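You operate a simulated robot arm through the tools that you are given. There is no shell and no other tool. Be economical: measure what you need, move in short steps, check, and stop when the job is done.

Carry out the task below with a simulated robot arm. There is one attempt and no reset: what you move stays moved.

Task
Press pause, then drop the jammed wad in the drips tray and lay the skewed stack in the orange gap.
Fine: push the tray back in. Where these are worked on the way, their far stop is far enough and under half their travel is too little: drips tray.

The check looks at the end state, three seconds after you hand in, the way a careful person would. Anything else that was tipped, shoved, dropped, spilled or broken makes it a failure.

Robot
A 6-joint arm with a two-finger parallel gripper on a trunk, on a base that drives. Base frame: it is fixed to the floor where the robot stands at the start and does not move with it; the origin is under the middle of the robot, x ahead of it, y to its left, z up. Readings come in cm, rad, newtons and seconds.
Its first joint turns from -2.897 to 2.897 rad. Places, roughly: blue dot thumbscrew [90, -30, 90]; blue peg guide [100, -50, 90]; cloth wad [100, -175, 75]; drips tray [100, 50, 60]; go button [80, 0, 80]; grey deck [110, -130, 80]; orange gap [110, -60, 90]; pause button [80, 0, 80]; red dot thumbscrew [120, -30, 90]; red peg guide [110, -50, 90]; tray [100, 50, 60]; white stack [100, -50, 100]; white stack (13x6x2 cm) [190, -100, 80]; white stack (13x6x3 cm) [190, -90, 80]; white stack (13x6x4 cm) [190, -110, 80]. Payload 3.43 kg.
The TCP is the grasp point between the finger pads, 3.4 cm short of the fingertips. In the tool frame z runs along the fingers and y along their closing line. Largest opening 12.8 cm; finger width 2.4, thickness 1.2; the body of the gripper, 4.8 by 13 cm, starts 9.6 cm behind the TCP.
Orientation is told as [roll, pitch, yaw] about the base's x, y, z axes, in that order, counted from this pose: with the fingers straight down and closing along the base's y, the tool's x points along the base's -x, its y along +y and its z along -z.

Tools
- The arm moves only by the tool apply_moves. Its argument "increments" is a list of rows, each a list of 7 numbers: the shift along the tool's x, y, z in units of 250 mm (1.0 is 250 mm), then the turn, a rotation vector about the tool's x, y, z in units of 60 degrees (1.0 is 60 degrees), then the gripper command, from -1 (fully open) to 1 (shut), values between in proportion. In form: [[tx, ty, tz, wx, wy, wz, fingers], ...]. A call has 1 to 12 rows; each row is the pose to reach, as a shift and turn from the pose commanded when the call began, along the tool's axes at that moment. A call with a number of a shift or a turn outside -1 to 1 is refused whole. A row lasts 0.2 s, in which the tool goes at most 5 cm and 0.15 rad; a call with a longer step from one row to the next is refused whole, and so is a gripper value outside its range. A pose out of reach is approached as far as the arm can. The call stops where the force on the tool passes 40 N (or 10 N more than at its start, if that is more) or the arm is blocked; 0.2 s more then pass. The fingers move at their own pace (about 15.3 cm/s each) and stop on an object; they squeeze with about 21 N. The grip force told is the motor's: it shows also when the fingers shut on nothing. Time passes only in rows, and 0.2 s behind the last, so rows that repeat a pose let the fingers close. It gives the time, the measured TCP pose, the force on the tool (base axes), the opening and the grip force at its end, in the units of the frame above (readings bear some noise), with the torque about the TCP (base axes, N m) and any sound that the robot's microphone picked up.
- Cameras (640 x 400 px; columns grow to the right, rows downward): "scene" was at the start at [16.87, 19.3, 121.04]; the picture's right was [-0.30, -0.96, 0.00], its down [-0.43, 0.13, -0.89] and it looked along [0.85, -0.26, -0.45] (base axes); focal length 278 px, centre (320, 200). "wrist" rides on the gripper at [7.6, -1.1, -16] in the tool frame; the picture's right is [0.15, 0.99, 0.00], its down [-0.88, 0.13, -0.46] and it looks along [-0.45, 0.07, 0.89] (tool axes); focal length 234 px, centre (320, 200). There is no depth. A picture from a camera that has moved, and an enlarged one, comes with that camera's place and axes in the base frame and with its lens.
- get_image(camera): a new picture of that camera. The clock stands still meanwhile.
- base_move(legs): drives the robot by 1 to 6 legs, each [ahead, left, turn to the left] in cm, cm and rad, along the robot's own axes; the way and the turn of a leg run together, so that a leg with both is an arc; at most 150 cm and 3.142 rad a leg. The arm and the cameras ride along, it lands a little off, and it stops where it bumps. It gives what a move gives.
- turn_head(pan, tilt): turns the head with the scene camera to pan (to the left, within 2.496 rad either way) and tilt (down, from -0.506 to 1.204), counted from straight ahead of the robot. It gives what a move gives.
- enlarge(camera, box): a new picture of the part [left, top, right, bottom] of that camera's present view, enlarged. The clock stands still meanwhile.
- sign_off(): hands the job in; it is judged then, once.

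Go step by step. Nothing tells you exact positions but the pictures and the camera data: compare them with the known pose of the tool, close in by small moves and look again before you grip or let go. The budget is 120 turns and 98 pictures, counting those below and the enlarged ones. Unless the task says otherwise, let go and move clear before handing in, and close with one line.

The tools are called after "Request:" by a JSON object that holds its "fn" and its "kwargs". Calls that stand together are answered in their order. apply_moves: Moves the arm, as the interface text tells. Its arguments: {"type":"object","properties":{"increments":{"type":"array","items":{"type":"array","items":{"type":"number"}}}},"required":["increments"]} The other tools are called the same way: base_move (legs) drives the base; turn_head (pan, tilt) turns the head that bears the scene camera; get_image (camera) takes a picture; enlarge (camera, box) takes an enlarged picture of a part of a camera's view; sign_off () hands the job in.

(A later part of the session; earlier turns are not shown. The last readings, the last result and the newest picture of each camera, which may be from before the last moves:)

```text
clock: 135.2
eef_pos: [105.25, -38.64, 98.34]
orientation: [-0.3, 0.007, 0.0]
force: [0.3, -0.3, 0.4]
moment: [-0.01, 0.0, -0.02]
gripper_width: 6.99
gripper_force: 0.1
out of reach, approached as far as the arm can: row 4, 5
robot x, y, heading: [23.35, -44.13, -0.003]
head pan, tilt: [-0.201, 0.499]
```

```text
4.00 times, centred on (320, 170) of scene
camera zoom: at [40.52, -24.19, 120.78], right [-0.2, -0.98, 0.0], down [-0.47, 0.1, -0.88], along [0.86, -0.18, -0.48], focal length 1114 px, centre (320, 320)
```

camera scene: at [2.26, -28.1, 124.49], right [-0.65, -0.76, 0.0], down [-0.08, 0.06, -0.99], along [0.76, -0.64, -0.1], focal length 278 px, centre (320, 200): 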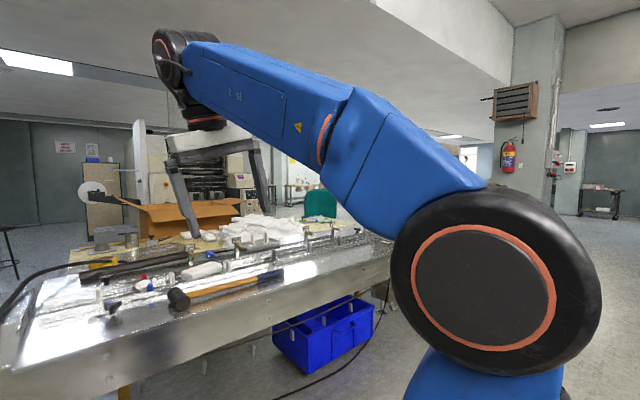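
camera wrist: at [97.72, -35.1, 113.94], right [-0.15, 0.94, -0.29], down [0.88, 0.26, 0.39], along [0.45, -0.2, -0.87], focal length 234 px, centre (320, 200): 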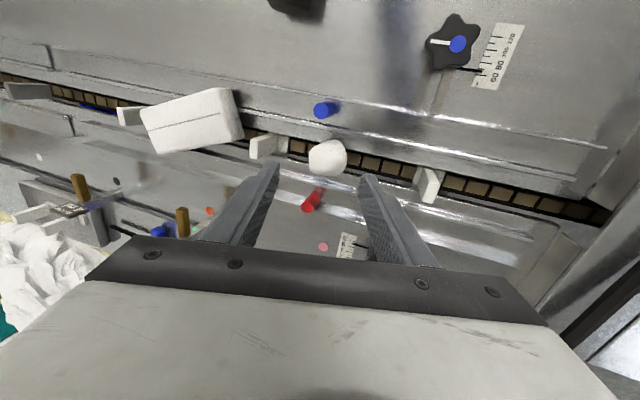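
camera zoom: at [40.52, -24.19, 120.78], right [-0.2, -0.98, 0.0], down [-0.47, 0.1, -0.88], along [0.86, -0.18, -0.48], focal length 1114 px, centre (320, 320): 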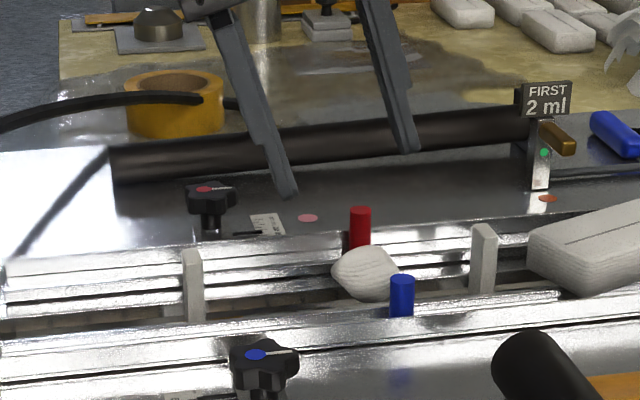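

Aligned. Descend slowly along the lean to straddle the wad.

Request:
{"fn": "apply_moves", "kwargs": {"increments": [[0, 0.01, 0.1, 0, 0, 0, -0.09], [0, 0.02, 0.18, 0, 0, 0, -0.09], [0, 0.025, 0.25, 0, 0, 0, -0.09], [0, 0.03, 0.29, 0, 0, 0, -0.09], [0, 0.03, 0.31, 0, 0, 0, -0.09], [0, 0.03, 0.33, 0, 0, 0, -0.09]]}}

Request:
{"fn": "enlarge", "kwargs": {"camera": "wrist", "box": [220, 80, 412, 200]}}

Request:
{"fn": "enlarge", "kwargs": {"camera": "scene", "box": [240, 120, 400, 220]}}

```text
clock: 136.7
eef_pos: [105.08, -40.19, 90.63]
orientation: [-0.297, -0.002, 0.001]
force: [-7.6, 1.7, 9.7]
moment: [0.43, 0.4, 0.27]
gripper_width: 6.89
gripper_force: 0.1
out of reach, approached as far as the arm can: row 1, 2, 3, 4, 5, 6
robot x, y, heading: [23.4, -43.97, -0.006]
head pan, tilt: [-0.201, 0.499]
stopped in row 6: the force on the tool passed its limit at 45 N (the readings are from after the stop); the commanded pose is now the measured one
```

```text
3.33 times, centred on (316, 140) of wrist
camera zoom: at [97.36, -36.7, 106.15], right [-0.15, 0.95, -0.29], down [0.88, 0.26, 0.4], along [0.45, -0.19, -0.87], focal length 781 px, centre (333, 400)
```

zoom: 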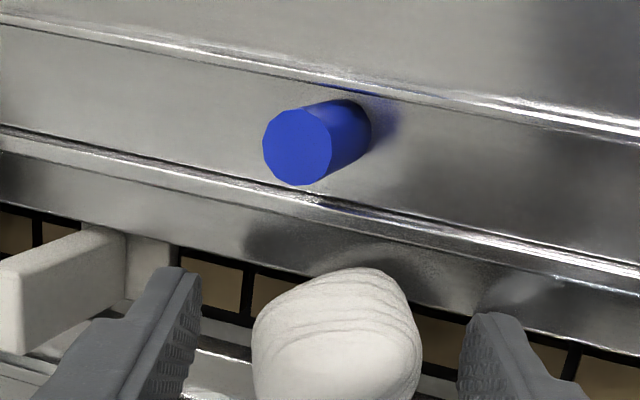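

```text
4.00 times, centred on (320, 170) of scene
camera zoom: at [40.46, -24.17, 120.79], right [-0.2, -0.98, 0.0], down [-0.47, 0.1, -0.88], along [0.86, -0.18, -0.48], focal length 1114 px, centre (320, 320)
```

zoom: 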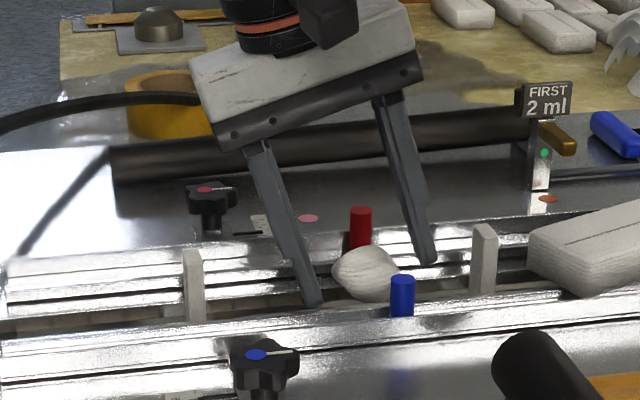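

The lower fingertip touched the deck. I'll lift 3 mm and close on the wad.

Request:
{"fn": "apply_moves", "kwargs": {"increments": [[0, 0, -0.012, 0, 0, 0, -0.09], [0, 0, -0.012, 0, 0, 0, 1], [0, 0, -0.012, 0, 0, 0, 1], [0, 0, -0.012, 0, 0, 0, 1], [0, 0, -0.012, 0, 0, 0, 1]]}}

Request:
{"fn": "enlarge", "kwargs": {"camera": "scene", "box": [240, 120, 400, 220]}}

```text
clock: 137.9
eef_pos: [105.17, -40.2, 90.85]
orientation: [-0.298, -0.003, 0.002]
force: [-0.4, -1.7, 3.2]
moment: [-0.03, 0.07, 0.02]
gripper_width: 4.77
gripper_force: 21.0
robot x, y, heading: [23.48, -44.35, -0.006]
head pan, tilt: [-0.201, 0.499]
```

```text
4.00 times, centred on (320, 170) of scene
camera zoom: at [40.51, -24.17, 120.79], right [-0.2, -0.98, 0.0], down [-0.47, 0.1, -0.88], along [0.86, -0.18, -0.48], focal length 1114 px, centre (320, 320)
```

zoom: 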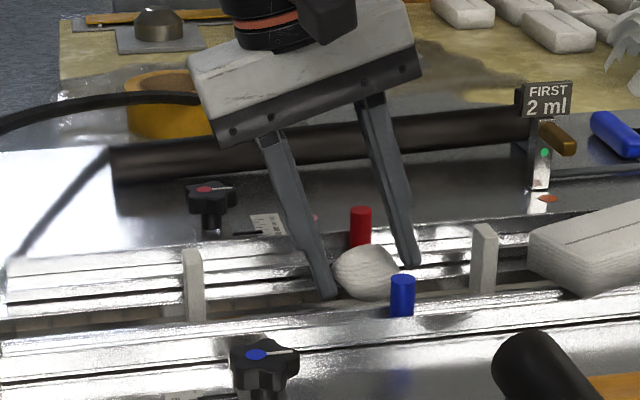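

Gripped at 4.8 cm. Lift straight up.

Request:
{"fn": "apply_moves", "kwargs": {"increments": [[0, -0.012, -0.038, 0, 0, 0, 1], [0, -0.03, -0.095, 0, 0, 0, 1], [0, -0.06, -0.19, 0, 0, 0, 1], [0, -0.09, -0.29, 0, 0, 0, 1], [0, -0.118, -0.38, 0, 0, 0, 1], [0, -0.16, -0.52, 0, 0, 0, 1], [0, -0.16, -0.52, 0, 0, 0, 1]]}}

Request:
{"fn": "get_image", "kwargs": {"camera": "scene"}}

```text
clock: 139.5
eef_pos: [104.96, -40.04, 104.38]
orientation: [-0.297, 0.0, 0.002]
force: [-0.3, 0.5, 0.3]
moment: [-0.03, -0.03, 0.0]
gripper_width: 4.34
gripper_force: 20.9
robot x, y, heading: [23.52, -43.77, -0.009]
head pan, tilt: [-0.201, 0.499]
```

```text
39 pictures are left
camera scene: at [40.52, -24.17, 120.78], right [-0.2, -0.98, 0.0], down [-0.47, 0.1, -0.88], along [0.86, -0.18, -0.48], focal length 278 px, centre (320, 200)
```

scene: 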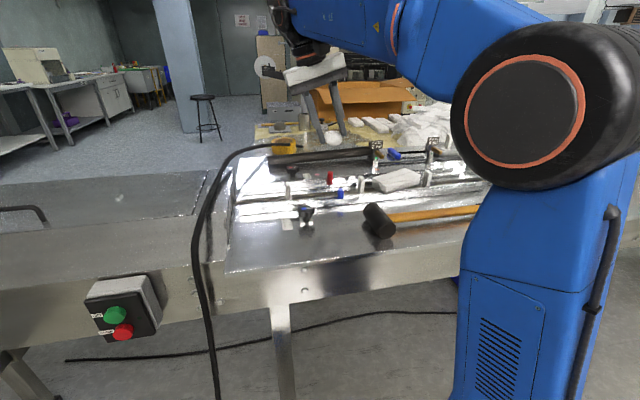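

Wad in hand. Now back off, drive left to the open tray.

Request:
{"fn": "base_move", "kwargs": {"legs": [[-44, 0, 0], [0, 87, 0]]}}

Request:
{"fn": "turn_head", "kwargs": {"pan": 0.0, "tilt": 0.5}}

Request:
{"fn": "get_image", "kwargs": {"camera": "scene"}}

Request:
{"fn": "get_image", "kwargs": {"camera": "wrist"}}

```text
clock: 146.3
eef_pos: [60.63, 47.5, 104.48]
orientation: [-0.298, -0.002, 0.012]
force: [-1.0, -0.1, 0.9]
moment: [-0.01, -0.01, -0.03]
gripper_width: 4.25
gripper_force: 21.6
robot x, y, heading: [-20.96, 42.12, 0.006]
head pan, tilt: [-0.201, 0.499]
```

```text
clock: 147.1
eef_pos: [60.69, 47.49, 104.51]
orientation: [-0.297, -0.002, 0.012]
force: [-0.8, 0.1, 0.0]
moment: [-0.02, 0.01, 0.03]
gripper_width: 4.22
gripper_force: 20.7
robot x, y, heading: [-20.96, 42.82, 0.007]
head pan, tilt: [0.0, 0.499]
```

```text
38 pictures are left
camera scene: at [-3.83, 64.66, 120.78], right [0.0, -1.0, 0.0], down [-0.48, 0.0, -0.88], along [0.88, 0.0, -0.48], focal length 278 px, centre (320, 200)
```

scene: 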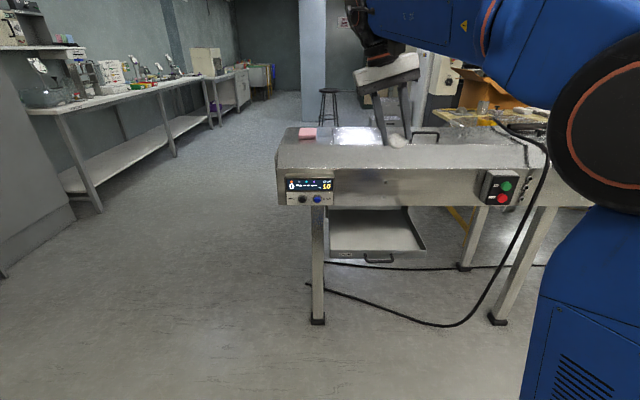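

```text
37 pictures are left
camera wrist: at [52.91, 51.0, 120.07], right [-0.16, 0.94, -0.29], down [0.88, 0.27, 0.4], along [0.45, -0.19, -0.87], focal length 234 px, centre (320, 200)
```

wrist: 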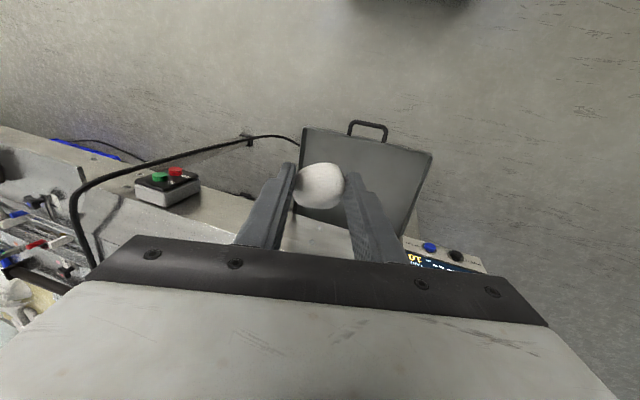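

The open tray spans about x 65–80, y 31–61. I'll lower the wad over its middle.

Request:
{"fn": "apply_moves", "kwargs": {"increments": [[-0.14, 0, 0, 0, 0, 0, 1], [-0.28, 0, 0, 0, 0, 0, 1], [-0.41, 0, 0, 0, 0, 0, 1], [-0.41, 0.05, 0.16, 0, 0, 0, 1], [-0.41, 0.1, 0.32, 0, 0, 0, 1], [-0.41, 0.15, 0.48, 0, 0, 0, 1], [-0.41, 0.2, 0.64, 0, 0, 0, 1], [-0.41, 0.236, 0.764, 0, 0, 0, 1], [-0.41, 0.236, 0.764, 0, 0, 0, 1]]}}

Request:
{"fn": "get_image", "kwargs": {"camera": "wrist"}}

Request:
{"fn": "get_image", "kwargs": {"camera": "scene"}}

```text
clock: 149.1
eef_pos: [70.75, 47.72, 84.48]
orientation: [-0.299, 0.0, 0.012]
force: [-0.4, 0.4, -0.6]
moment: [0.01, 0.0, 0.0]
gripper_width: 4.3
gripper_force: 20.7
robot x, y, heading: [-20.95, 42.75, 0.005]
head pan, tilt: [0.0, 0.499]
```

```text
36 pictures are left
camera wrist: at [62.97, 51.16, 100.15], right [-0.16, 0.94, -0.29], down [0.88, 0.27, 0.4], along [0.45, -0.19, -0.87], focal length 234 px, centre (320, 200)
```

wrist: 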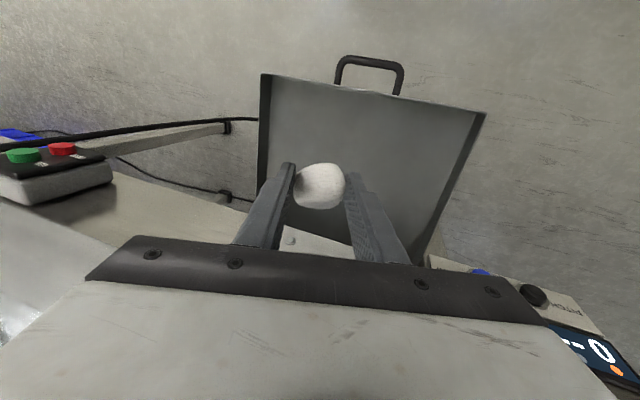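

```text
35 pictures are left
camera scene: at [-3.83, 64.67, 120.78], right [0.0, -1.0, 0.0], down [-0.48, 0.0, -0.88], along [0.88, 0.0, -0.48], focal length 278 px, centre (320, 200)
```

scene: 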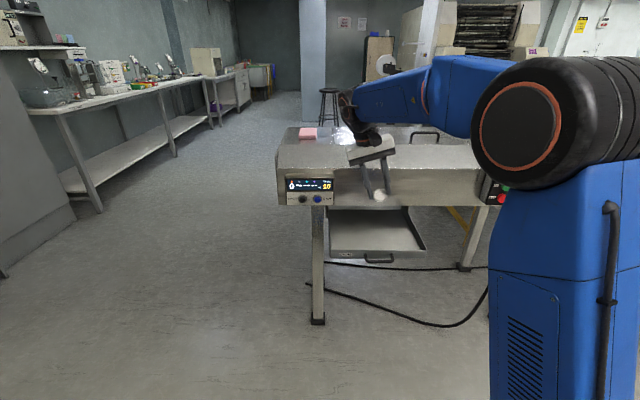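

Request:
{"fn": "apply_moves", "kwargs": {"increments": [[0.02, 0.05, 0.16, 0, 0, 0, 1], [0.03, 0.1, 0.32, 0, 0, 0, 1], [0.03, 0.14, 0.45, 0, 0, 0, 1], [0.03, 0.165, 0.54, 0, 0, 0, 1], [0.03, 0.165, 0.54, 0, 0, 0, 1]]}}

Request:
{"fn": "get_image", "kwargs": {"camera": "wrist"}}

Request:
{"fn": "enlarge", "kwargs": {"camera": "scene", "box": [280, 140, 472, 260]}}

```text
clock: 150.3
eef_pos: [70.14, 47.89, 70.32]
orientation: [-0.296, -0.001, 0.013]
force: [-0.7, -0.1, 0.1]
moment: [0.0, 0.0, 0.02]
gripper_width: 4.28
gripper_force: 21.4
robot x, y, heading: [-21.0, 42.46, 0.002]
head pan, tilt: [0.0, 0.499]
```

```text
34 pictures are left
camera wrist: at [62.45, 51.27, 85.9], right [-0.16, 0.94, -0.29], down [0.88, 0.27, 0.4], along [0.45, -0.19, -0.87], focal length 234 px, centre (320, 200)
```

wrist: 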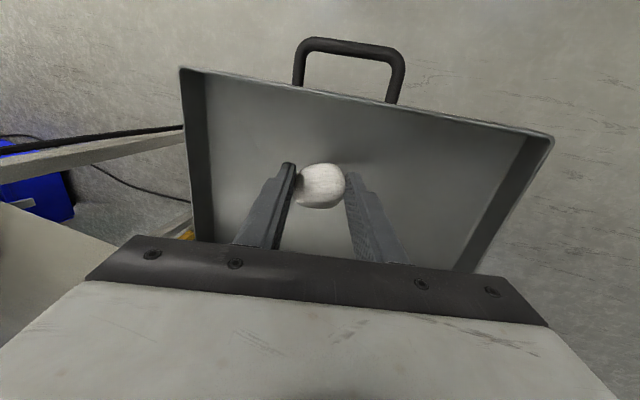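

```text
3.33 times, centred on (376, 200) of scene
camera zoom: at [-3.83, 64.67, 120.78], right [0.0, -1.0, 0.0], down [-0.48, 0.0, -0.88], along [0.88, 0.0, -0.48], focal length 928 px, centre (133, 200)
```

zoom: 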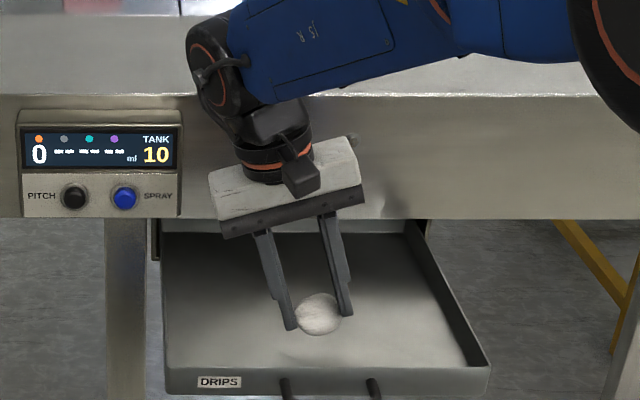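

Well inside the tray. A little lower, then let go gently.

Request:
{"fn": "apply_moves", "kwargs": {"increments": [[0, 0.012, 0.04, 0, 0, 0, 1], [0, 0.024, 0.075, 0, 0, 0, 1], [0, 0.035, 0.11, 0, 0, 0, 1], [0, 0.035, 0.11, 0, 0, 0, 1]]}}

Request:
{"fn": "enlarge", "kwargs": {"camera": "scene", "box": [280, 140, 472, 260]}}

```text
clock: 151.1
eef_pos: [70.32, 47.54, 67.9]
orientation: [-0.299, -0.004, 0.013]
force: [-1.1, -2.6, 13.8]
moment: [-0.16, 0.21, 0.02]
gripper_width: 4.63
gripper_force: 21.2
robot x, y, heading: [-20.77, 42.69, 0.002]
head pan, tilt: [0.0, 0.499]
stopped in row 4: the force on the tool passed its limit at 46 N (the readings are from after the stop); the commanded pose is now the measured one
```

```text
3.33 times, centred on (376, 200) of scene
camera zoom: at [-3.87, 64.63, 120.79], right [0.0, -1.0, 0.0], down [-0.48, 0.0, -0.88], along [0.88, 0.0, -0.48], focal length 928 px, centre (133, 200)
```

zoom: 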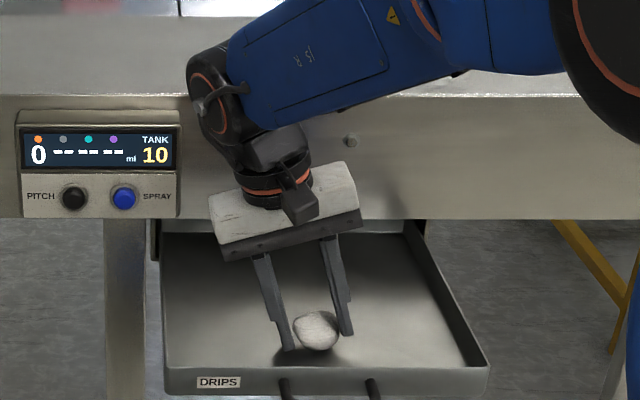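

It's on the tray floor. Open and rise.

Request:
{"fn": "apply_moves", "kwargs": {"increments": [[0, -0.006, -0.02, 0, 0, 0, 0.2], [0, -0.006, -0.02, 0, 0, 0, -0.1], [0, -0.006, -0.02, 0, 0, 0, -0.1], [0, -0.03, -0.12, 0, 0, 0, -0.1], [0, -0.08, -0.26, 0, 0, 0, -0.1], [0, -0.13, -0.42, 0, 0, 0, -0.1], [0, -0.18, -0.58, 0, 0, 0, -0.1], [0, -0.18, -0.58, 0, 0, 0, -0.1]]}}

Request:
{"fn": "enlarge", "kwargs": {"camera": "scene", "box": [280, 140, 472, 260]}}

```text
clock: 152.9
eef_pos: [70.05, 47.48, 82.92]
orientation: [-0.298, -0.003, 0.011]
force: [0.4, 0.7, -0.7]
moment: [0.0, 0.0, 0.04]
gripper_width: 7.04
gripper_force: 0.2
robot x, y, heading: [-20.84, 42.51, 0.005]
head pan, tilt: [0.0, 0.499]
```

```text
3.33 times, centred on (376, 200) of scene
camera zoom: at [-3.82, 64.64, 120.78], right [0.0, -1.0, 0.0], down [-0.48, 0.0, -0.88], along [0.88, 0.0, -0.48], focal length 928 px, centre (133, 200)
```

zoom: 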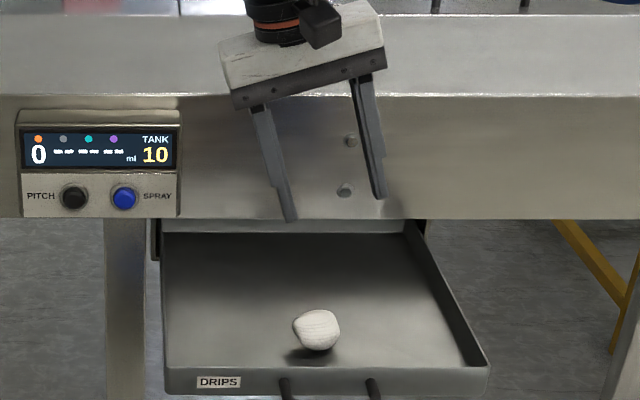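

The wad rests in the tray. Next: back off, level the tool, close the fingers, and push the tray in by its bar.

Request:
{"fn": "base_move", "kwargs": {"legs": [[-24, 0, 0]]}}

Request:
{"fn": "apply_moves", "kwargs": {"increments": [[0, 0, 0, -0.0187, -0.124, 0.0187, 1], [0, 0, 0, -0.0373, -0.248, 0.0373, 1], [0, 0, 0, -0.056, -0.372, 0.056, 1], [0, 0, 0, -0.0747, -0.496, 0.0747, 1], [0, 0, 0, -0.0933, -0.62, 0.0933, 1], [0, 0, 0, -0.112, -0.744, 0.112, 1], [0, 0, 0, -0.112, -0.744, 0.112, 1]]}}

Request:
{"fn": "apply_moves", "kwargs": {"increments": [[0, 0, 0, -0.0187, -0.124, 0.0187, 1], [0, 0, 0, -0.0373, -0.248, 0.0373, 1], [0, 0, 0, -0.056, -0.372, 0.056, 1], [0, 0, 0, -0.0747, -0.496, 0.0747, 1], [0, 0, 0, -0.0933, -0.62, 0.0933, 1], [0, 0, 0, -0.112, -0.744, 0.112, 1], [0, 0, 0, -0.112, -0.744, 0.112, 1]]}}

```text
clock: 154.7
eef_pos: [45.13, 47.16, 82.85]
orientation: [-0.298, -0.004, 0.009]
force: [0.4, 0.0, 0.0]
moment: [0.02, 0.01, 0.02]
gripper_width: 7.04
gripper_force: 0.1
robot x, y, heading: [-45.82, 42.37, -0.001]
head pan, tilt: [0.0, 0.499]
```

```text
clock: 156.3
eef_pos: [45.09, 47.2, 82.97]
orientation: [-0.209, -0.788, 0.094]
force: [0.4, -0.8, 0.3]
moment: [0.01, -0.06, 0.0]
gripper_width: 0.0
gripper_force: 20.9
robot x, y, heading: [-46.09, 42.14, 0.003]
head pan, tilt: [0.0, 0.499]
```

```text
clock: 157.9
eef_pos: [45.08, 47.03, 82.97]
orientation: [2.852, -1.565, -2.842]
force: [-1.1, 0.6, 0.8]
moment: [-0.02, -0.03, 0.02]
gripper_width: 0.01
gripper_force: 21.2
robot x, y, heading: [-45.96, 42.67, 0.004]
head pan, tilt: [0.0, 0.499]
```

Request:
{"fn": "apply_moves", "kwargs": {"increments": [[0.15, 0, 0, 0, 0, 0, 1], [0.3, 0, 0, 0, 0, 0, 1], [0.45, 0, 0, 0, 0, 0, 1], [0.6, 0, 0, 0, 0, 0, 1], [0.716, 0, 0, 0, 0, 0, 1], [0.716, 0, 0, 0, 0, 0, 1]]}}

Request:
{"fn": "get_image", "kwargs": {"camera": "wrist"}}

Request:
{"fn": "enlarge", "kwargs": {"camera": "scene", "box": [280, 160, 472, 280]}}

```text
clock: 159.3
eef_pos: [45.18, 47.28, 64.83]
orientation: [2.832, -1.567, -2.821]
force: [0.8, -0.5, 0.4]
moment: [-0.02, -0.02, -0.03]
gripper_width: 0.0
gripper_force: 21.2
robot x, y, heading: [-45.65, 42.79, 0.003]
head pan, tilt: [0.0, 0.499]
```

```text
30 pictures are left
camera wrist: at [29.11, 46.02, 57.18], right [-0.01, 0.99, -0.15], down [-0.46, 0.13, 0.88], along [0.89, 0.07, 0.45], focal length 234 px, centre (320, 200)
```

wrist: 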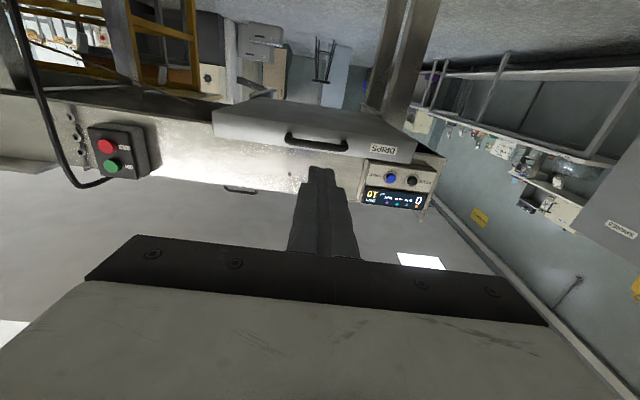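

```text
3.33 times, centred on (376, 220) of scene
camera zoom: at [-28.63, 64.52, 120.78], right [0.0, -1.0, 0.0], down [-0.48, 0.0, -0.88], along [0.88, 0.0, -0.48], focal length 928 px, centre (133, 133)
```

zoom: 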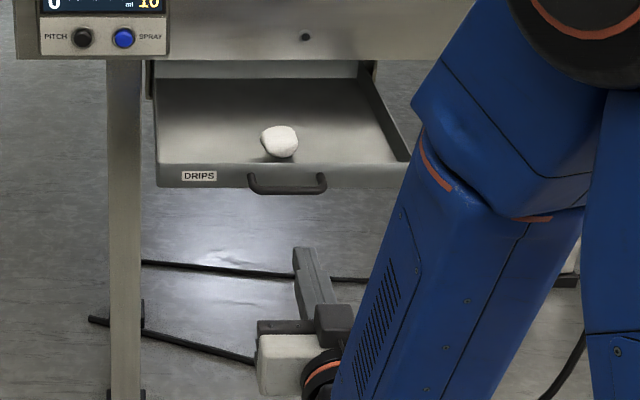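

The bar is straight ahead at (60, 46.7, 65). Drive up near it, then push with the arm.

Request:
{"fn": "base_move", "kwargs": {"legs": [[9, 0, 0]]}}

Request:
{"fn": "apply_moves", "kwargs": {"increments": [[0, -0.02, 0.06, 0, 0, 0, 1], [0, -0.02, 0.14, 0, 0, 0, 1], [0, -0.02, 0.22, 0, 0, 0, 1], [0, -0.02, 0.32, 0, 0, 0, 1], [0, -0.02, 0.42, 0, 0, 0, 1], [0, -0.02, 0.52, 0, 0, 0, 1], [0, -0.02, 0.62, 0, 0, 0, 1], [0, -0.02, 0.72, 0, 0, 0, 1], [0, -0.02, 0.82, 0, 0, 0, 1], [0, -0.02, 0.9, 0, 0, 0, 1]]}}

Request:
{"fn": "get_image", "kwargs": {"camera": "wrist"}}

```text
clock: 160.4
eef_pos: [53.96, 47.27, 64.87]
orientation: [2.874, -1.567, -2.868]
force: [1.1, -0.6, 0.2]
moment: [0.02, -0.02, 0.0]
gripper_width: 0.01
gripper_force: 20.6
robot x, y, heading: [-36.96, 42.38, 0.002]
head pan, tilt: [0.0, 0.499]
```

```text
clock: 162.6
eef_pos: [76.53, 46.84, 65.04]
orientation: [2.912, -1.568, -2.902]
force: [-2.8, -1.0, -0.8]
moment: [-0.01, 0.01, 0.04]
gripper_width: 0.01
gripper_force: 20.8
robot x, y, heading: [-37.03, 42.4, 0.0]
head pan, tilt: [0.0, 0.499]
```

```text
28 pictures are left
camera wrist: at [60.54, 45.64, 57.34], right [-0.01, 0.99, -0.15], down [-0.46, 0.13, 0.88], along [0.89, 0.07, 0.45], focal length 234 px, centre (320, 200)
```

wrist: 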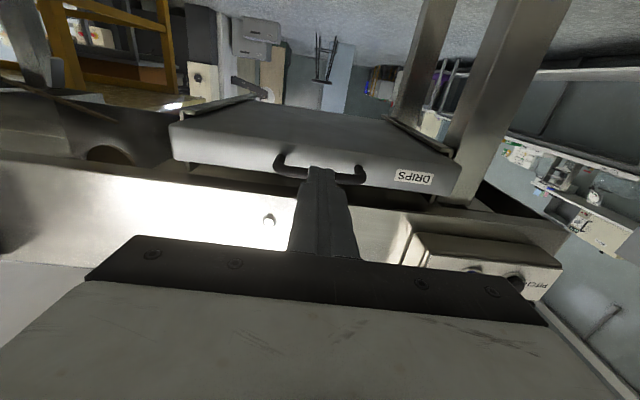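

The tray is sliding in. Push on to the stop.

Request:
{"fn": "apply_moves", "kwargs": {"increments": [[0, 0, 0.06, 0, 0, 0, 1], [0, 0, 0.11, 0, 0, 0, 1], [0, 0, 0.15, 0, 0, 0, 1], [0, 0, 0.18, 0, 0, 0, 1], [0, 0, 0.21, 0, 0, 0, 1], [0, 0, 0.24, 0, 0, 0, 1]]}}

Request:
{"fn": "enlarge", "kwargs": {"camera": "scene", "box": [280, 120, 472, 240]}}

```text
clock: 163.7
eef_pos: [80.98, 46.94, 64.99]
orientation: [2.957, -1.567, -2.948]
force: [-20.0, -3.8, 8.0]
moment: [0.03, -0.28, 0.02]
gripper_width: 0.02
gripper_force: 21.1
robot x, y, heading: [-37.16, 42.86, -0.003]
head pan, tilt: [0.0, 0.499]
stopped in row 5: the force on the tool passed its limit at 59 N (the readings are from after the stop); the commanded pose is now the measured one
```

```text
3.33 times, centred on (376, 180) of scene
camera zoom: at [-19.86, 64.5, 120.8], right [0.0, -1.0, 0.0], down [-0.48, 0.0, -0.88], along [0.88, 0.0, -0.48], focal length 928 px, centre (133, 267)
```

zoom: 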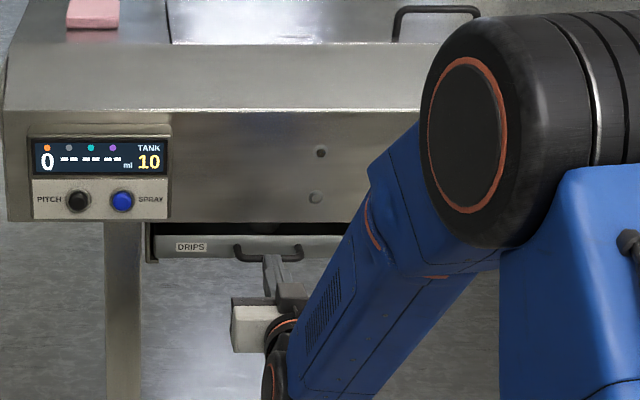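

The tray is back at its stop. I'll retract, lift and turn the tool down again, back from the machine.

Request:
{"fn": "apply_moves", "kwargs": {"increments": [[0, 0, -0.15, 0, 0, 0, 1], [0, 0, -0.3, 0, 0, 0, 1], [0, -0.06, -0.45, 0, 0, 0, 1], [0, -0.12, -0.6, 0, 0, 0, 1], [0, -0.18, -0.7, 0, 0, 0, 1], [0, -0.24, -0.8, 0, 0, 0, 1], [0, -0.3, -0.8, 0, 0, 0, 1], [0, -0.36, -0.8, 0, 0, 0, 1]]}}

Request:
{"fn": "apply_moves", "kwargs": {"increments": [[-0.15, 0, -0.05, 0, 0, 0, 1], [-0.3, 0, -0.1, 0, 0, 0, 1], [-0.45, 0, -0.15, 0, 0, 0, 1], [-0.6, 0, -0.2, 0, 0, 0, 1], [-0.75, 0, -0.25, 0, 0, 0, 1], [-0.9, 0, -0.3, 0, 0, 0, 1], [-1, 0, -0.35, 0, 0, 0, 1], [-1, 0, -0.35, 0, 0, 0, 1]]}}

Request:
{"fn": "apply_moves", "kwargs": {"increments": [[-0.1, 0, -0.05, 0, 0.12, 0, 1], [-0.2, 0, -0.1, 0, 0.24, 0, 1], [-0.3, 0, -0.15, 0, 0.36, 0, 1], [-0.4, 0, -0.2, 0, 0.48, 0, 1], [-0.5, 0, -0.25, 0, 0.6, 0, 1], [-0.6, 0, -0.3, 0, 0.72, 0, 1], [-0.7, 0, -0.3, 0, 0.84, 0, 1], [-0.7, 0, -0.3, 0, 0.96, 0, 1], [-0.7, 0, -0.3, 0, 1, 0, 1]]}}

Request:
{"fn": "apply_moves", "kwargs": {"increments": [[0, 0, 0, 0, 0.12, 0, 1], [0, 0, 0, 0, 0.24, 0, 1], [0, 0, 0, 0, 0.36, 0, 1], [0, 0, 0, 0, 0.48, 0, 1], [0, 0, 0, 0, 0.48, 0, 1]]}}

```text
clock: 165.5
eef_pos: [61.08, 37.92, 64.73]
orientation: [2.858, -1.57, -2.849]
force: [0.7, 0.7, -0.2]
moment: [-0.02, 0.0, 0.01]
gripper_width: 0.0
gripper_force: 20.8
robot x, y, heading: [-36.68, 42.56, 0.008]
head pan, tilt: [0.0, 0.499]
```

```text
clock: 167.3
eef_pos: [52.21, 37.67, 89.6]
orientation: [2.607, -1.569, -2.601]
force: [0.2, -0.5, 0.0]
moment: [0.02, 0.01, 0.04]
gripper_width: 0.0
gripper_force: 21.2
robot x, y, heading: [-36.7, 42.27, -0.002]
head pan, tilt: [0.0, 0.499]
```

```text
clock: 169.3
eef_pos: [44.79, 37.94, 108.02]
orientation: [-0.245, -0.541, 0.134]
force: [0.2, 1.4, 0.0]
moment: [-0.03, -0.04, 0.01]
gripper_width: 0.0
gripper_force: 21.2
out of reach, approached as far as the arm can: row 3, 4, 5, 6, 7, 8, 9
robot x, y, heading: [-37.07, 42.08, -0.001]
head pan, tilt: [0.0, 0.499]
```

```text
clock: 170.5
eef_pos: [44.31, 39.02, 107.94]
orientation: [-0.268, -0.062, 0.012]
force: [-0.1, 0.1, 0.2]
moment: [0.0, -0.01, -0.01]
gripper_width: 0.01
gripper_force: 20.8
out of reach, approached as far as the arm can: row 1, 2, 3, 4, 5
robot x, y, heading: [-37.03, 42.54, 0.004]
head pan, tilt: [0.0, 0.499]
```

The tray is done. Now drive over to the skewed stack at about (105, -57).

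Request:
{"fn": "base_move", "kwargs": {"legs": [[0, -97, 0], [50, 0, 0]]}}

Request:
{"fn": "turn_head", "kwargs": {"pan": -0.2, "tilt": 0.5}}

Request:
{"fn": "get_image", "kwargs": {"camera": "wrist"}}

Request:
{"fn": "get_image", "kwargs": {"camera": "scene"}}

```text
clock: 178.2
eef_pos: [95.78, -56.43, 107.97]
orientation: [-0.27, -0.064, 0.026]
force: [-0.3, -0.3, 0.1]
moment: [0.0, -0.03, 0.01]
gripper_width: 0.0
gripper_force: 20.7
robot x, y, heading: [14.23, -54.0, 0.019]
head pan, tilt: [0.0, 0.499]
```

```text
clock: 178.9
eef_pos: [95.55, -56.45, 107.91]
orientation: [-0.27, -0.066, 0.025]
force: [-0.3, 0.9, 0.6]
moment: [0.01, 0.01, -0.01]
gripper_width: 0.01
gripper_force: 20.9
robot x, y, heading: [14.29, -54.35, 0.017]
head pan, tilt: [-0.201, 0.499]
```

```text
26 pictures are left
camera wrist: at [86.96, -53.56, 123.08], right [-0.15, 0.95, -0.27], down [0.85, 0.27, 0.46], along [0.51, -0.16, -0.85], focal length 234 px, centre (320, 200)
```

wrist: 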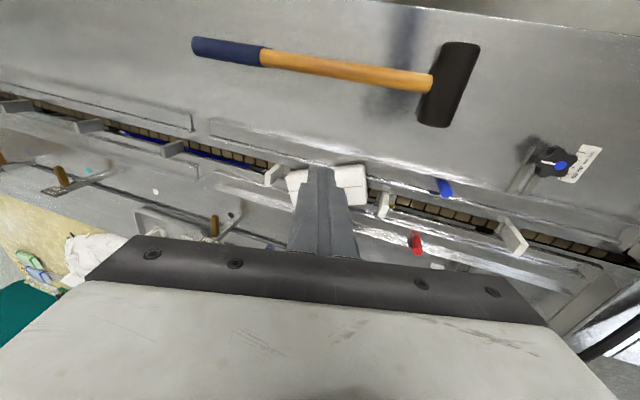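

```text
25 pictures are left
camera scene: at [31.03, -33.85, 120.78], right [-0.18, -0.98, 0.0], down [-0.47, 0.09, -0.88], along [0.86, -0.16, -0.48], focal length 278 px, centre (320, 200)
```

scene: 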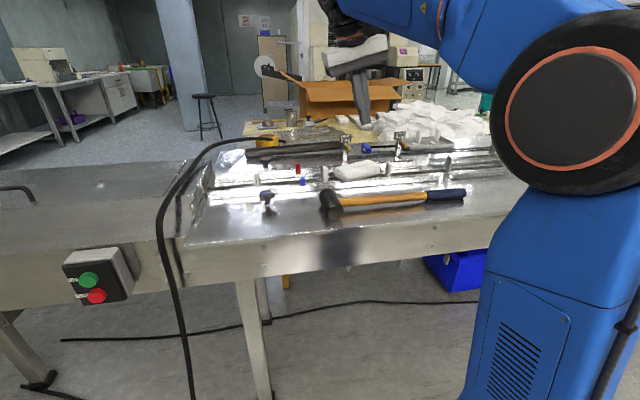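

I'll turn the tool a quarter turn so it closes along x, open it, and take the top view of the stack.

Request:
{"fn": "base_move", "kwargs": {"legs": [[8, 0, -0.017]]}}

Request:
{"fn": "apply_moves", "kwargs": {"increments": [[0, 0, 0, 0.02, 0.06, 0, -1], [0, 0, 0, 0.02, 0.06, 0, -1]]}}

Request:
{"fn": "apply_moves", "kwargs": {"increments": [[0, 0, 0, 0, 0, -0.125, -1], [0, 0, 0, 0, 0, -0.25, -1], [0, 0, 0, 0, 0, -0.375, -1], [0, 0, 0, 0, 0, -0.5, -1], [0, 0, 0, 0, 0, -0.625, -1], [0, 0, 0, 0, 0, -0.75, -1], [0, 0, 0, 0, 0, -0.875, -1], [0, 0, 0, 0, 0, -1, -1], [0, 0, 0, 0, 0, -1, -1]]}}

Request:
{"fn": "apply_moves", "kwargs": {"increments": [[0, 0, 0, 0, 0, -0.125, -1], [0, 0, 0, 0, 0, -0.25, -1], [0, 0, 0, 0, 0, -0.375, -1], [0, 0, 0, 0, 0, -0.5, -1], [0, 0, 0, 0, 0, -0.5, -1]]}}

Request:
{"fn": "get_image", "kwargs": {"camera": "wrist"}}

```text
clock: 180.0
eef_pos: [103.63, -57.85, 107.97]
orientation: [-0.27, -0.064, 0.006]
force: [0.2, 0.5, 0.3]
moment: [0.02, -0.02, -0.03]
gripper_width: 0.0
gripper_force: 21.5
robot x, y, heading: [22.25, -54.3, -0.003]
head pan, tilt: [-0.201, 0.499]
```

```text
clock: 180.6
eef_pos: [103.6, -57.68, 107.95]
orientation: [-0.289, -0.003, -0.01]
force: [-0.2, 0.1, 1.0]
moment: [-0.01, -0.03, -0.01]
gripper_width: 12.81
gripper_force: 0.0
robot x, y, heading: [22.66, -54.21, -0.002]
head pan, tilt: [-0.201, 0.499]
```

```text
clock: 182.6
eef_pos: [103.68, -57.91, 107.88]
orientation: [-0.29, -0.005, -0.011]
force: [0.8, 0.2, -0.3]
moment: [0.01, 0.01, 0.0]
gripper_width: 12.8
gripper_force: 0.1
out of reach, approached as far as the arm can: row 1, 2, 3, 4, 5, 6, 7, 8, 9
robot x, y, heading: [22.1, -54.14, -0.003]
head pan, tilt: [-0.201, 0.499]
```

```text
clock: 183.8
eef_pos: [103.72, -57.88, 107.84]
orientation: [-0.29, -0.003, -0.01]
force: [0.7, 0.1, -0.3]
moment: [-0.03, 0.01, 0.0]
gripper_width: 12.79
gripper_force: 0.0
out of reach, approached as far as the arm can: row 1, 2, 3, 4, 5
robot x, y, heading: [22.27, -54.29, -0.006]
head pan, tilt: [-0.201, 0.499]
```

```text
24 pictures are left
camera wrist: at [95.92, -54.28, 123.49], right [-0.14, 0.95, -0.28], down [0.88, 0.25, 0.4], along [0.45, -0.19, -0.87], focal length 234 px, centre (320, 200)
```

wrist: 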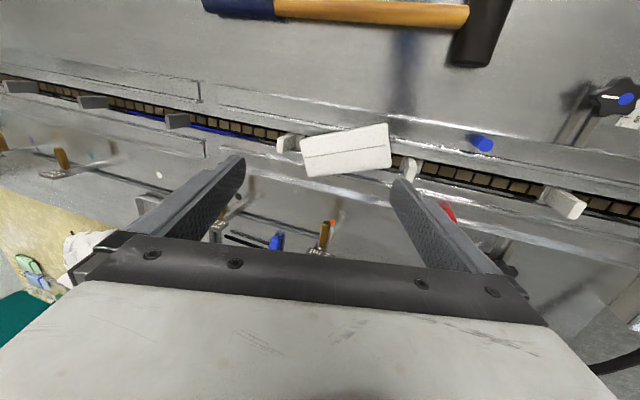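

The turn must go the other way. First a close look at the stack from here.

Request:
{"fn": "enlarge", "kwargs": {"camera": "wrist", "box": [250, 100, 442, 220]}}

Request:
{"fn": "enlarge", "kwargs": {"camera": "scene", "box": [250, 110, 442, 230]}}

```text
3.33 times, centred on (346, 160) of wrist
camera zoom: at [95.92, -54.28, 123.49], right [-0.14, 0.95, -0.28], down [0.88, 0.25, 0.4], along [0.45, -0.19, -0.87], focal length 781 px, centre (233, 333)
```

zoom: 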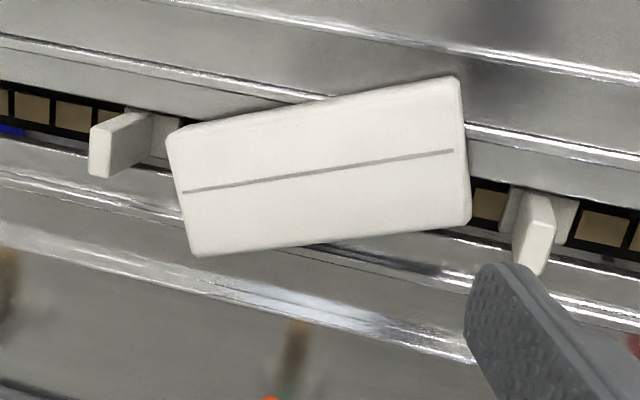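

```text
3.33 times, centred on (346, 170) of scene
camera zoom: at [39.33, -34.08, 120.78], right [-0.2, -0.98, 0.0], down [-0.47, 0.1, -0.88], along [0.86, -0.18, -0.48], focal length 928 px, centre (233, 300)
```

zoom: 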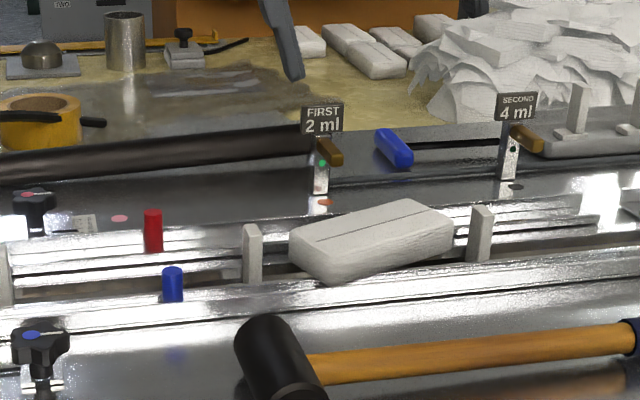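

Stack top centre is at (104.4, -59, 89.6), turned about 21° counterclockwise; paddles stand at y -49.4 and -68.8, so the gap's centre is y -59.1, x 105.4. I'll turn the tool +90° and then yaw to match the stack.

Request:
{"fn": "apply_moves", "kwargs": {"increments": [[0, 0, 0, 0, 0, 0.125, -0.3], [0, 0, 0, 0, 0, 0.25, -0.3], [0, 0, 0, 0, 0, 0.375, -0.3], [0, 0, 0, 0, 0, 0.5, -0.3], [0, 0, 0, 0, 0, 0.625, -0.3], [0, 0, 0, 0, 0, 0.75, -0.3], [0, 0, 0, 0, 0, 0.875, -0.3], [0, 0, 0, 0, 0, 1, -0.3], [0, 0, 0, 0, 0, 1, -0.3]]}}

Request:
{"fn": "apply_moves", "kwargs": {"increments": [[0, 0, 0, 0, 0, 0.125, -0.3], [0, 0, 0, 0, 0, 0.25, -0.3], [0, 0, 0, 0, 0, 0.375, -0.3], [0, 0, 0, 0, 0, 0.5, -0.3], [0, 0, 0, 0, 0, 0.5, -0.3]]}}

Request:
{"fn": "apply_moves", "kwargs": {"increments": [[0, 0, 0, -0.033, 0, -0.11, -0.3], [0, 0, 0, -0.066, 0, -0.22, -0.3], [0, 0, 0, -0.0986, 0, -0.33, -0.3], [0, 0, 0, -0.0986, 0, -0.33, -0.3]]}}

```text
clock: 185.8
eef_pos: [103.58, -57.8, 107.97]
orientation: [-0.144, -0.252, -1.039]
force: [-0.6, 0.0, 0.9]
moment: [-0.01, 0.01, 0.0]
gripper_width: 8.31
gripper_force: 0.0
robot x, y, heading: [22.23, -53.97, -0.0]
head pan, tilt: [-0.201, 0.499]
```

```text
clock: 187.0
eef_pos: [103.6, -57.77, 107.96]
orientation: [0.003, -0.29, -1.583]
force: [-0.6, 0.5, 0.3]
moment: [-0.02, 0.0, 0.0]
gripper_width: 8.29
gripper_force: 0.0
robot x, y, heading: [22.13, -54.07, -0.002]
head pan, tilt: [-0.201, 0.499]
```

```text
clock: 188.0
eef_pos: [103.5, -57.81, 107.94]
orientation: [0.002, -0.289, -1.22]
force: [-1.0, 0.3, 0.1]
moment: [0.0, -0.01, 0.01]
gripper_width: 8.32
gripper_force: 0.1
robot x, y, heading: [22.33, -54.48, -0.001]
head pan, tilt: [-0.201, 0.499]
```

Request:
{"fn": "apply_moves", "kwargs": {"increments": [[0.03, 0.006, 0.13, 0, 0, 0, -0.3], [0.06, 0.012, 0.26, 0, 0, 0, -0.3], [0.098, 0.0175, 0.427, 0, 0, 0, -0.3], [0.098, 0.0175, 0.427, 0, 0, 0, -0.3]]}}

Request:
{"fn": "get_image", "kwargs": {"camera": "wrist"}}

Request:
{"fn": "enlarge", "kwargs": {"camera": "scene", "box": [250, 110, 442, 230]}}

```text
clock: 189.0
eef_pos: [104.29, -58.14, 97.07]
orientation: [0.003, -0.289, -1.221]
force: [-0.4, 0.5, -0.4]
moment: [0.01, 0.0, -0.03]
gripper_width: 8.31
gripper_force: 0.1
robot x, y, heading: [22.05, -54.2, -0.0]
head pan, tilt: [-0.201, 0.499]
```

```text
21 pictures are left
camera wrist: at [98.96, -47.42, 110.11], right [0.88, 0.47, -0.04], down [0.36, -0.63, 0.69], along [0.3, -0.62, -0.72], focal length 234 px, centre (320, 200)
```

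wrist: 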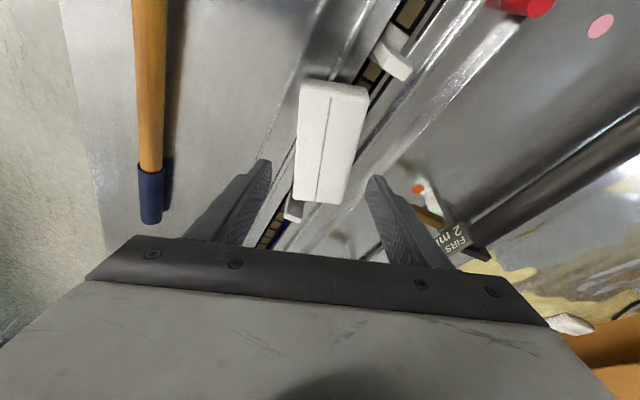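

```text
3.33 times, centred on (346, 170) of scene
camera zoom: at [39.33, -34.09, 120.78], right [-0.2, -0.98, 0.0], down [-0.47, 0.1, -0.88], along [0.86, -0.18, -0.48], focal length 928 px, centre (233, 300)
```

zoom: 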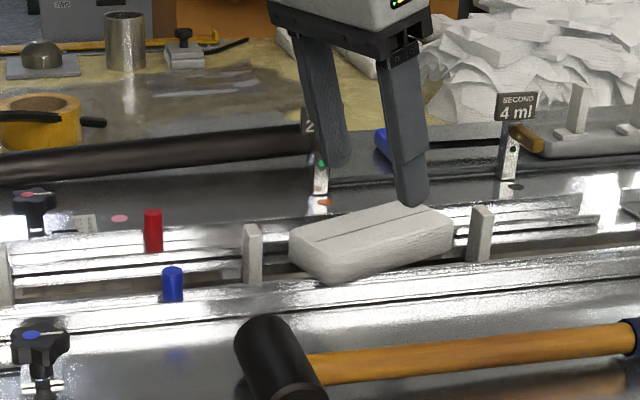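

Alignment is good. Descend to straddle the stack's upper part.

Request:
{"fn": "apply_moves", "kwargs": {"increments": [[0.02, 0, 0.067, 0, 0, 0, -0.3], [0.04, 0, 0.134, 0, 0, 0, -0.3], [0.055, 0, 0.185, 0, 0, 0, -0.3], [0.067, 0, 0.225, 0, 0, 0, -0.3], [0.067, 0, 0.225, 0, 0, 0, -0.3]]}}

Request:
{"fn": "enlarge", "kwargs": {"camera": "scene", "box": [270, 120, 430, 220]}}

Request:
{"fn": "get_image", "kwargs": {"camera": "wrist"}}

```text
clock: 190.2
eef_pos: [104.28, -58.31, 91.04]
orientation: [0.004, -0.29, -1.221]
force: [1.9, 0.6, 1.7]
moment: [-0.02, 0.05, 0.0]
gripper_width: 8.22
gripper_force: 0.1
robot x, y, heading: [22.47, -54.57, -0.001]
head pan, tilt: [-0.201, 0.499]
```

```text
4.00 times, centred on (350, 170) of scene
camera zoom: at [39.33, -34.08, 120.78], right [-0.2, -0.98, 0.0], down [-0.47, 0.1, -0.88], along [0.86, -0.18, -0.48], focal length 1114 px, centre (200, 320)
```

zoom: 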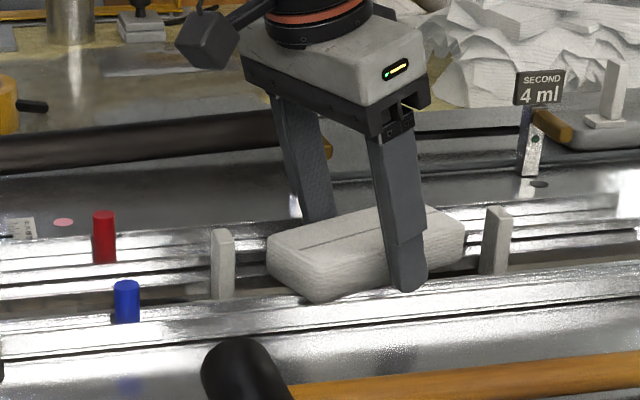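

```text
18 pictures are left
camera wrist: at [99.01, -47.58, 104.16], right [0.88, 0.47, -0.04], down [0.36, -0.63, 0.69], along [0.3, -0.62, -0.72], focal length 234 px, centre (320, 200)
```

wrist: 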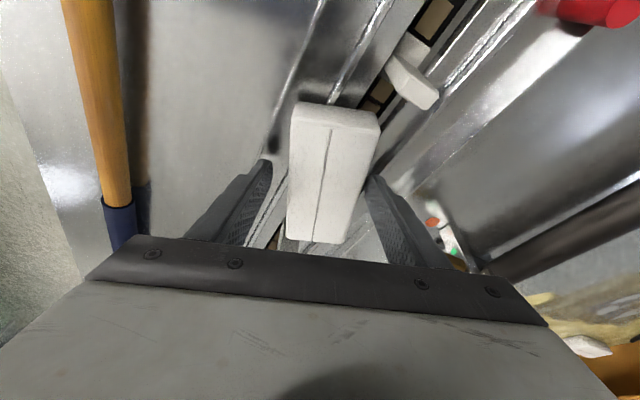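

The fingers straddle the stack. Close.

Request:
{"fn": "apply_moves", "kwargs": {"increments": [[-0.003, 0, -0.01, 0, 0, 0, 0.0], [-0.003, 0, -0.01, 0, 0, 0, 0.5], [-0.003, 0, -0.01, 0, 0, 0, 1], [-0.003, 0, -0.01, 0, 0, 0, 1], [-0.003, 0, -0.01, 0, 0, 0, 1]]}}

Request:
{"fn": "enlarge", "kwargs": {"camera": "scene", "box": [270, 120, 430, 220]}}

```text
clock: 191.4
eef_pos: [104.33, -58.25, 91.32]
orientation: [0.004, -0.29, -1.22]
force: [-0.2, 0.4, -0.1]
moment: [-0.02, -0.01, -0.02]
gripper_width: 5.94
gripper_force: 21.2
robot x, y, heading: [22.26, -54.03, -0.001]
head pan, tilt: [-0.201, 0.499]
```

```text
4.00 times, centred on (350, 170) of scene
camera zoom: at [39.33, -34.09, 120.78], right [-0.2, -0.98, 0.0], down [-0.47, 0.1, -0.88], along [0.86, -0.18, -0.48], focal length 1114 px, centre (200, 320)
```

zoom: 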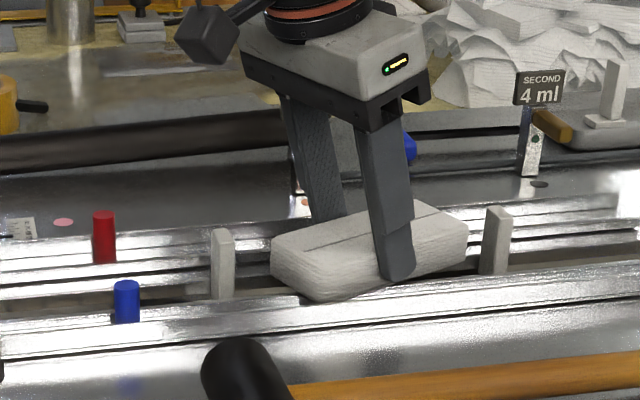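

Held at 5.9 cm. Lift 5.5 cm, then rotate it square with the lane.

Request:
{"fn": "apply_moves", "kwargs": {"increments": [[-0.01, 0, -0.035, 0, 0, 0, 1], [-0.025, 0, -0.085, 0, 0, 0, 1], [-0.045, 0, -0.15, 0, 0, 0, 1], [-0.063, 0, -0.211, 0, 0, 0, 1], [-0.063, 0, -0.211, 0, 0, 0, 1]]}}

Request:
{"fn": "apply_moves", "kwargs": {"increments": [[0, 0, 0, 0.024, 0, 0.08, 1], [0, 0, 0, 0.048, 0, 0.16, 1], [0, 0, 0, 0.072, 0, 0.24, 1], [0, 0, 0, 0.0955, 0, 0.321, 1], [0, 0, 0, 0.0955, 0, 0.321, 1]]}}

Request:
{"fn": "enlarge", "kwargs": {"camera": "scene", "box": [270, 110, 430, 210]}}

Request:
{"fn": "get_image", "kwargs": {"camera": "wrist"}}

```text
clock: 192.6
eef_pos: [104.33, -58.24, 96.89]
orientation: [0.005, -0.289, -1.222]
force: [-0.8, -0.6, 0.3]
moment: [0.0, -0.02, 0.01]
gripper_width: 5.92
gripper_force: 20.9
robot x, y, heading: [22.35, -54.21, 0.001]
head pan, tilt: [-0.201, 0.499]
```

```text
clock: 193.8
eef_pos: [104.24, -58.39, 97.02]
orientation: [0.004, -0.289, -1.572]
force: [0.4, -0.3, -1.0]
moment: [-0.01, -0.02, -0.01]
gripper_width: 5.9
gripper_force: 21.6
robot x, y, heading: [22.02, -54.14, 0.001]
head pan, tilt: [-0.201, 0.499]
```

```text
4.00 times, centred on (350, 160) of scene
camera zoom: at [39.33, -34.08, 120.78], right [-0.2, -0.98, 0.0], down [-0.47, 0.1, -0.88], along [0.86, -0.18, -0.48], focal length 1114 px, centre (200, 360)
```

zoom: 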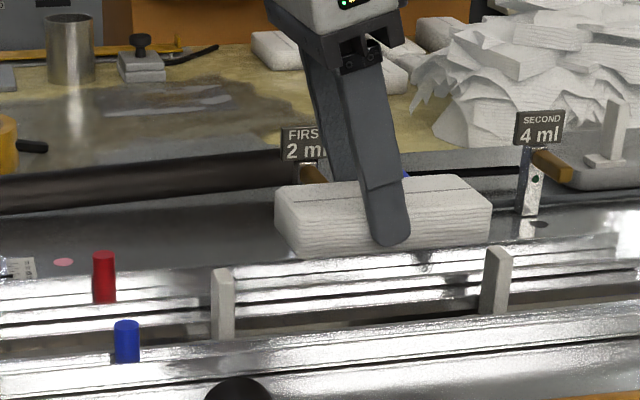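

```text
15 pictures are left
camera wrist: at [103.01, -46.49, 110.07], right [0.99, 0.14, -0.04], down [0.13, -0.71, 0.69], along [0.07, -0.69, -0.72], focal length 234 px, centre (320, 200)
```

wrist: 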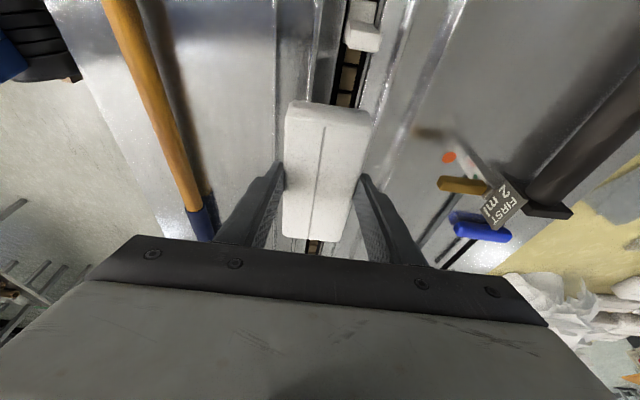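

The stack is square now. Shift it onto the lane's centre line (x about 105.5, y -59) and lower it.

Request:
{"fn": "apply_moves", "kwargs": {"increments": [[0.005, 0.03, -0.002, 0, 0, 0, 1], [0.0115, 0.056, -0.0034, 0, 0, 0, 1], [0.035, 0.056, 0.076, 0, 0, 0, 1], [0.055, 0.056, 0.145, 0, 0, 0, 1], [0.055, 0.056, 0.145, 0, 0, 0, 1]]}}

Request:
{"fn": "enlarge", "kwargs": {"camera": "scene", "box": [270, 110, 430, 210]}}

Request:
{"fn": "get_image", "kwargs": {"camera": "wrist"}}

```text
clock: 195.0
eef_pos: [105.61, -57.97, 93.0]
orientation: [0.003, -0.29, -1.572]
force: [-0.9, 0.5, 0.0]
moment: [0.01, 0.0, -0.04]
gripper_width: 5.91
gripper_force: 21.0
robot x, y, heading: [22.29, -54.42, 0.003]
head pan, tilt: [-0.201, 0.499]
```

```text
4.00 times, centred on (350, 160) of scene
camera zoom: at [39.33, -34.08, 120.78], right [-0.2, -0.98, 0.0], down [-0.47, 0.1, -0.88], along [0.86, -0.18, -0.48], focal length 1114 px, centre (200, 360)
```

zoom: 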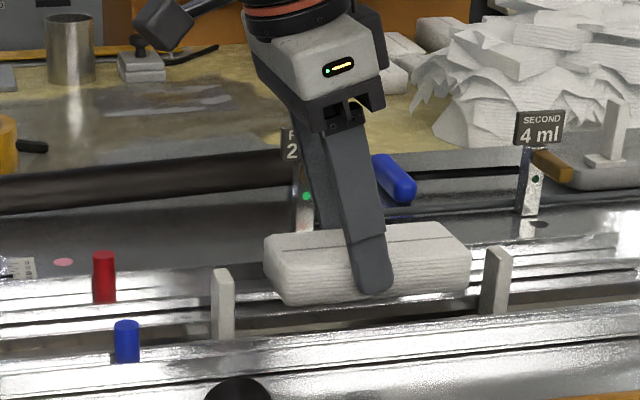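

```text
13 pictures are left
camera wrist: at [104.36, -46.21, 106.12], right [0.99, 0.14, -0.04], down [0.13, -0.71, 0.69], along [0.07, -0.69, -0.72], focal length 234 px, centre (320, 200)
```

wrist: 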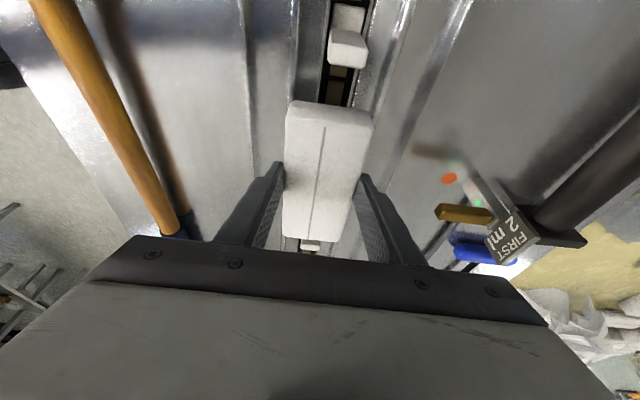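

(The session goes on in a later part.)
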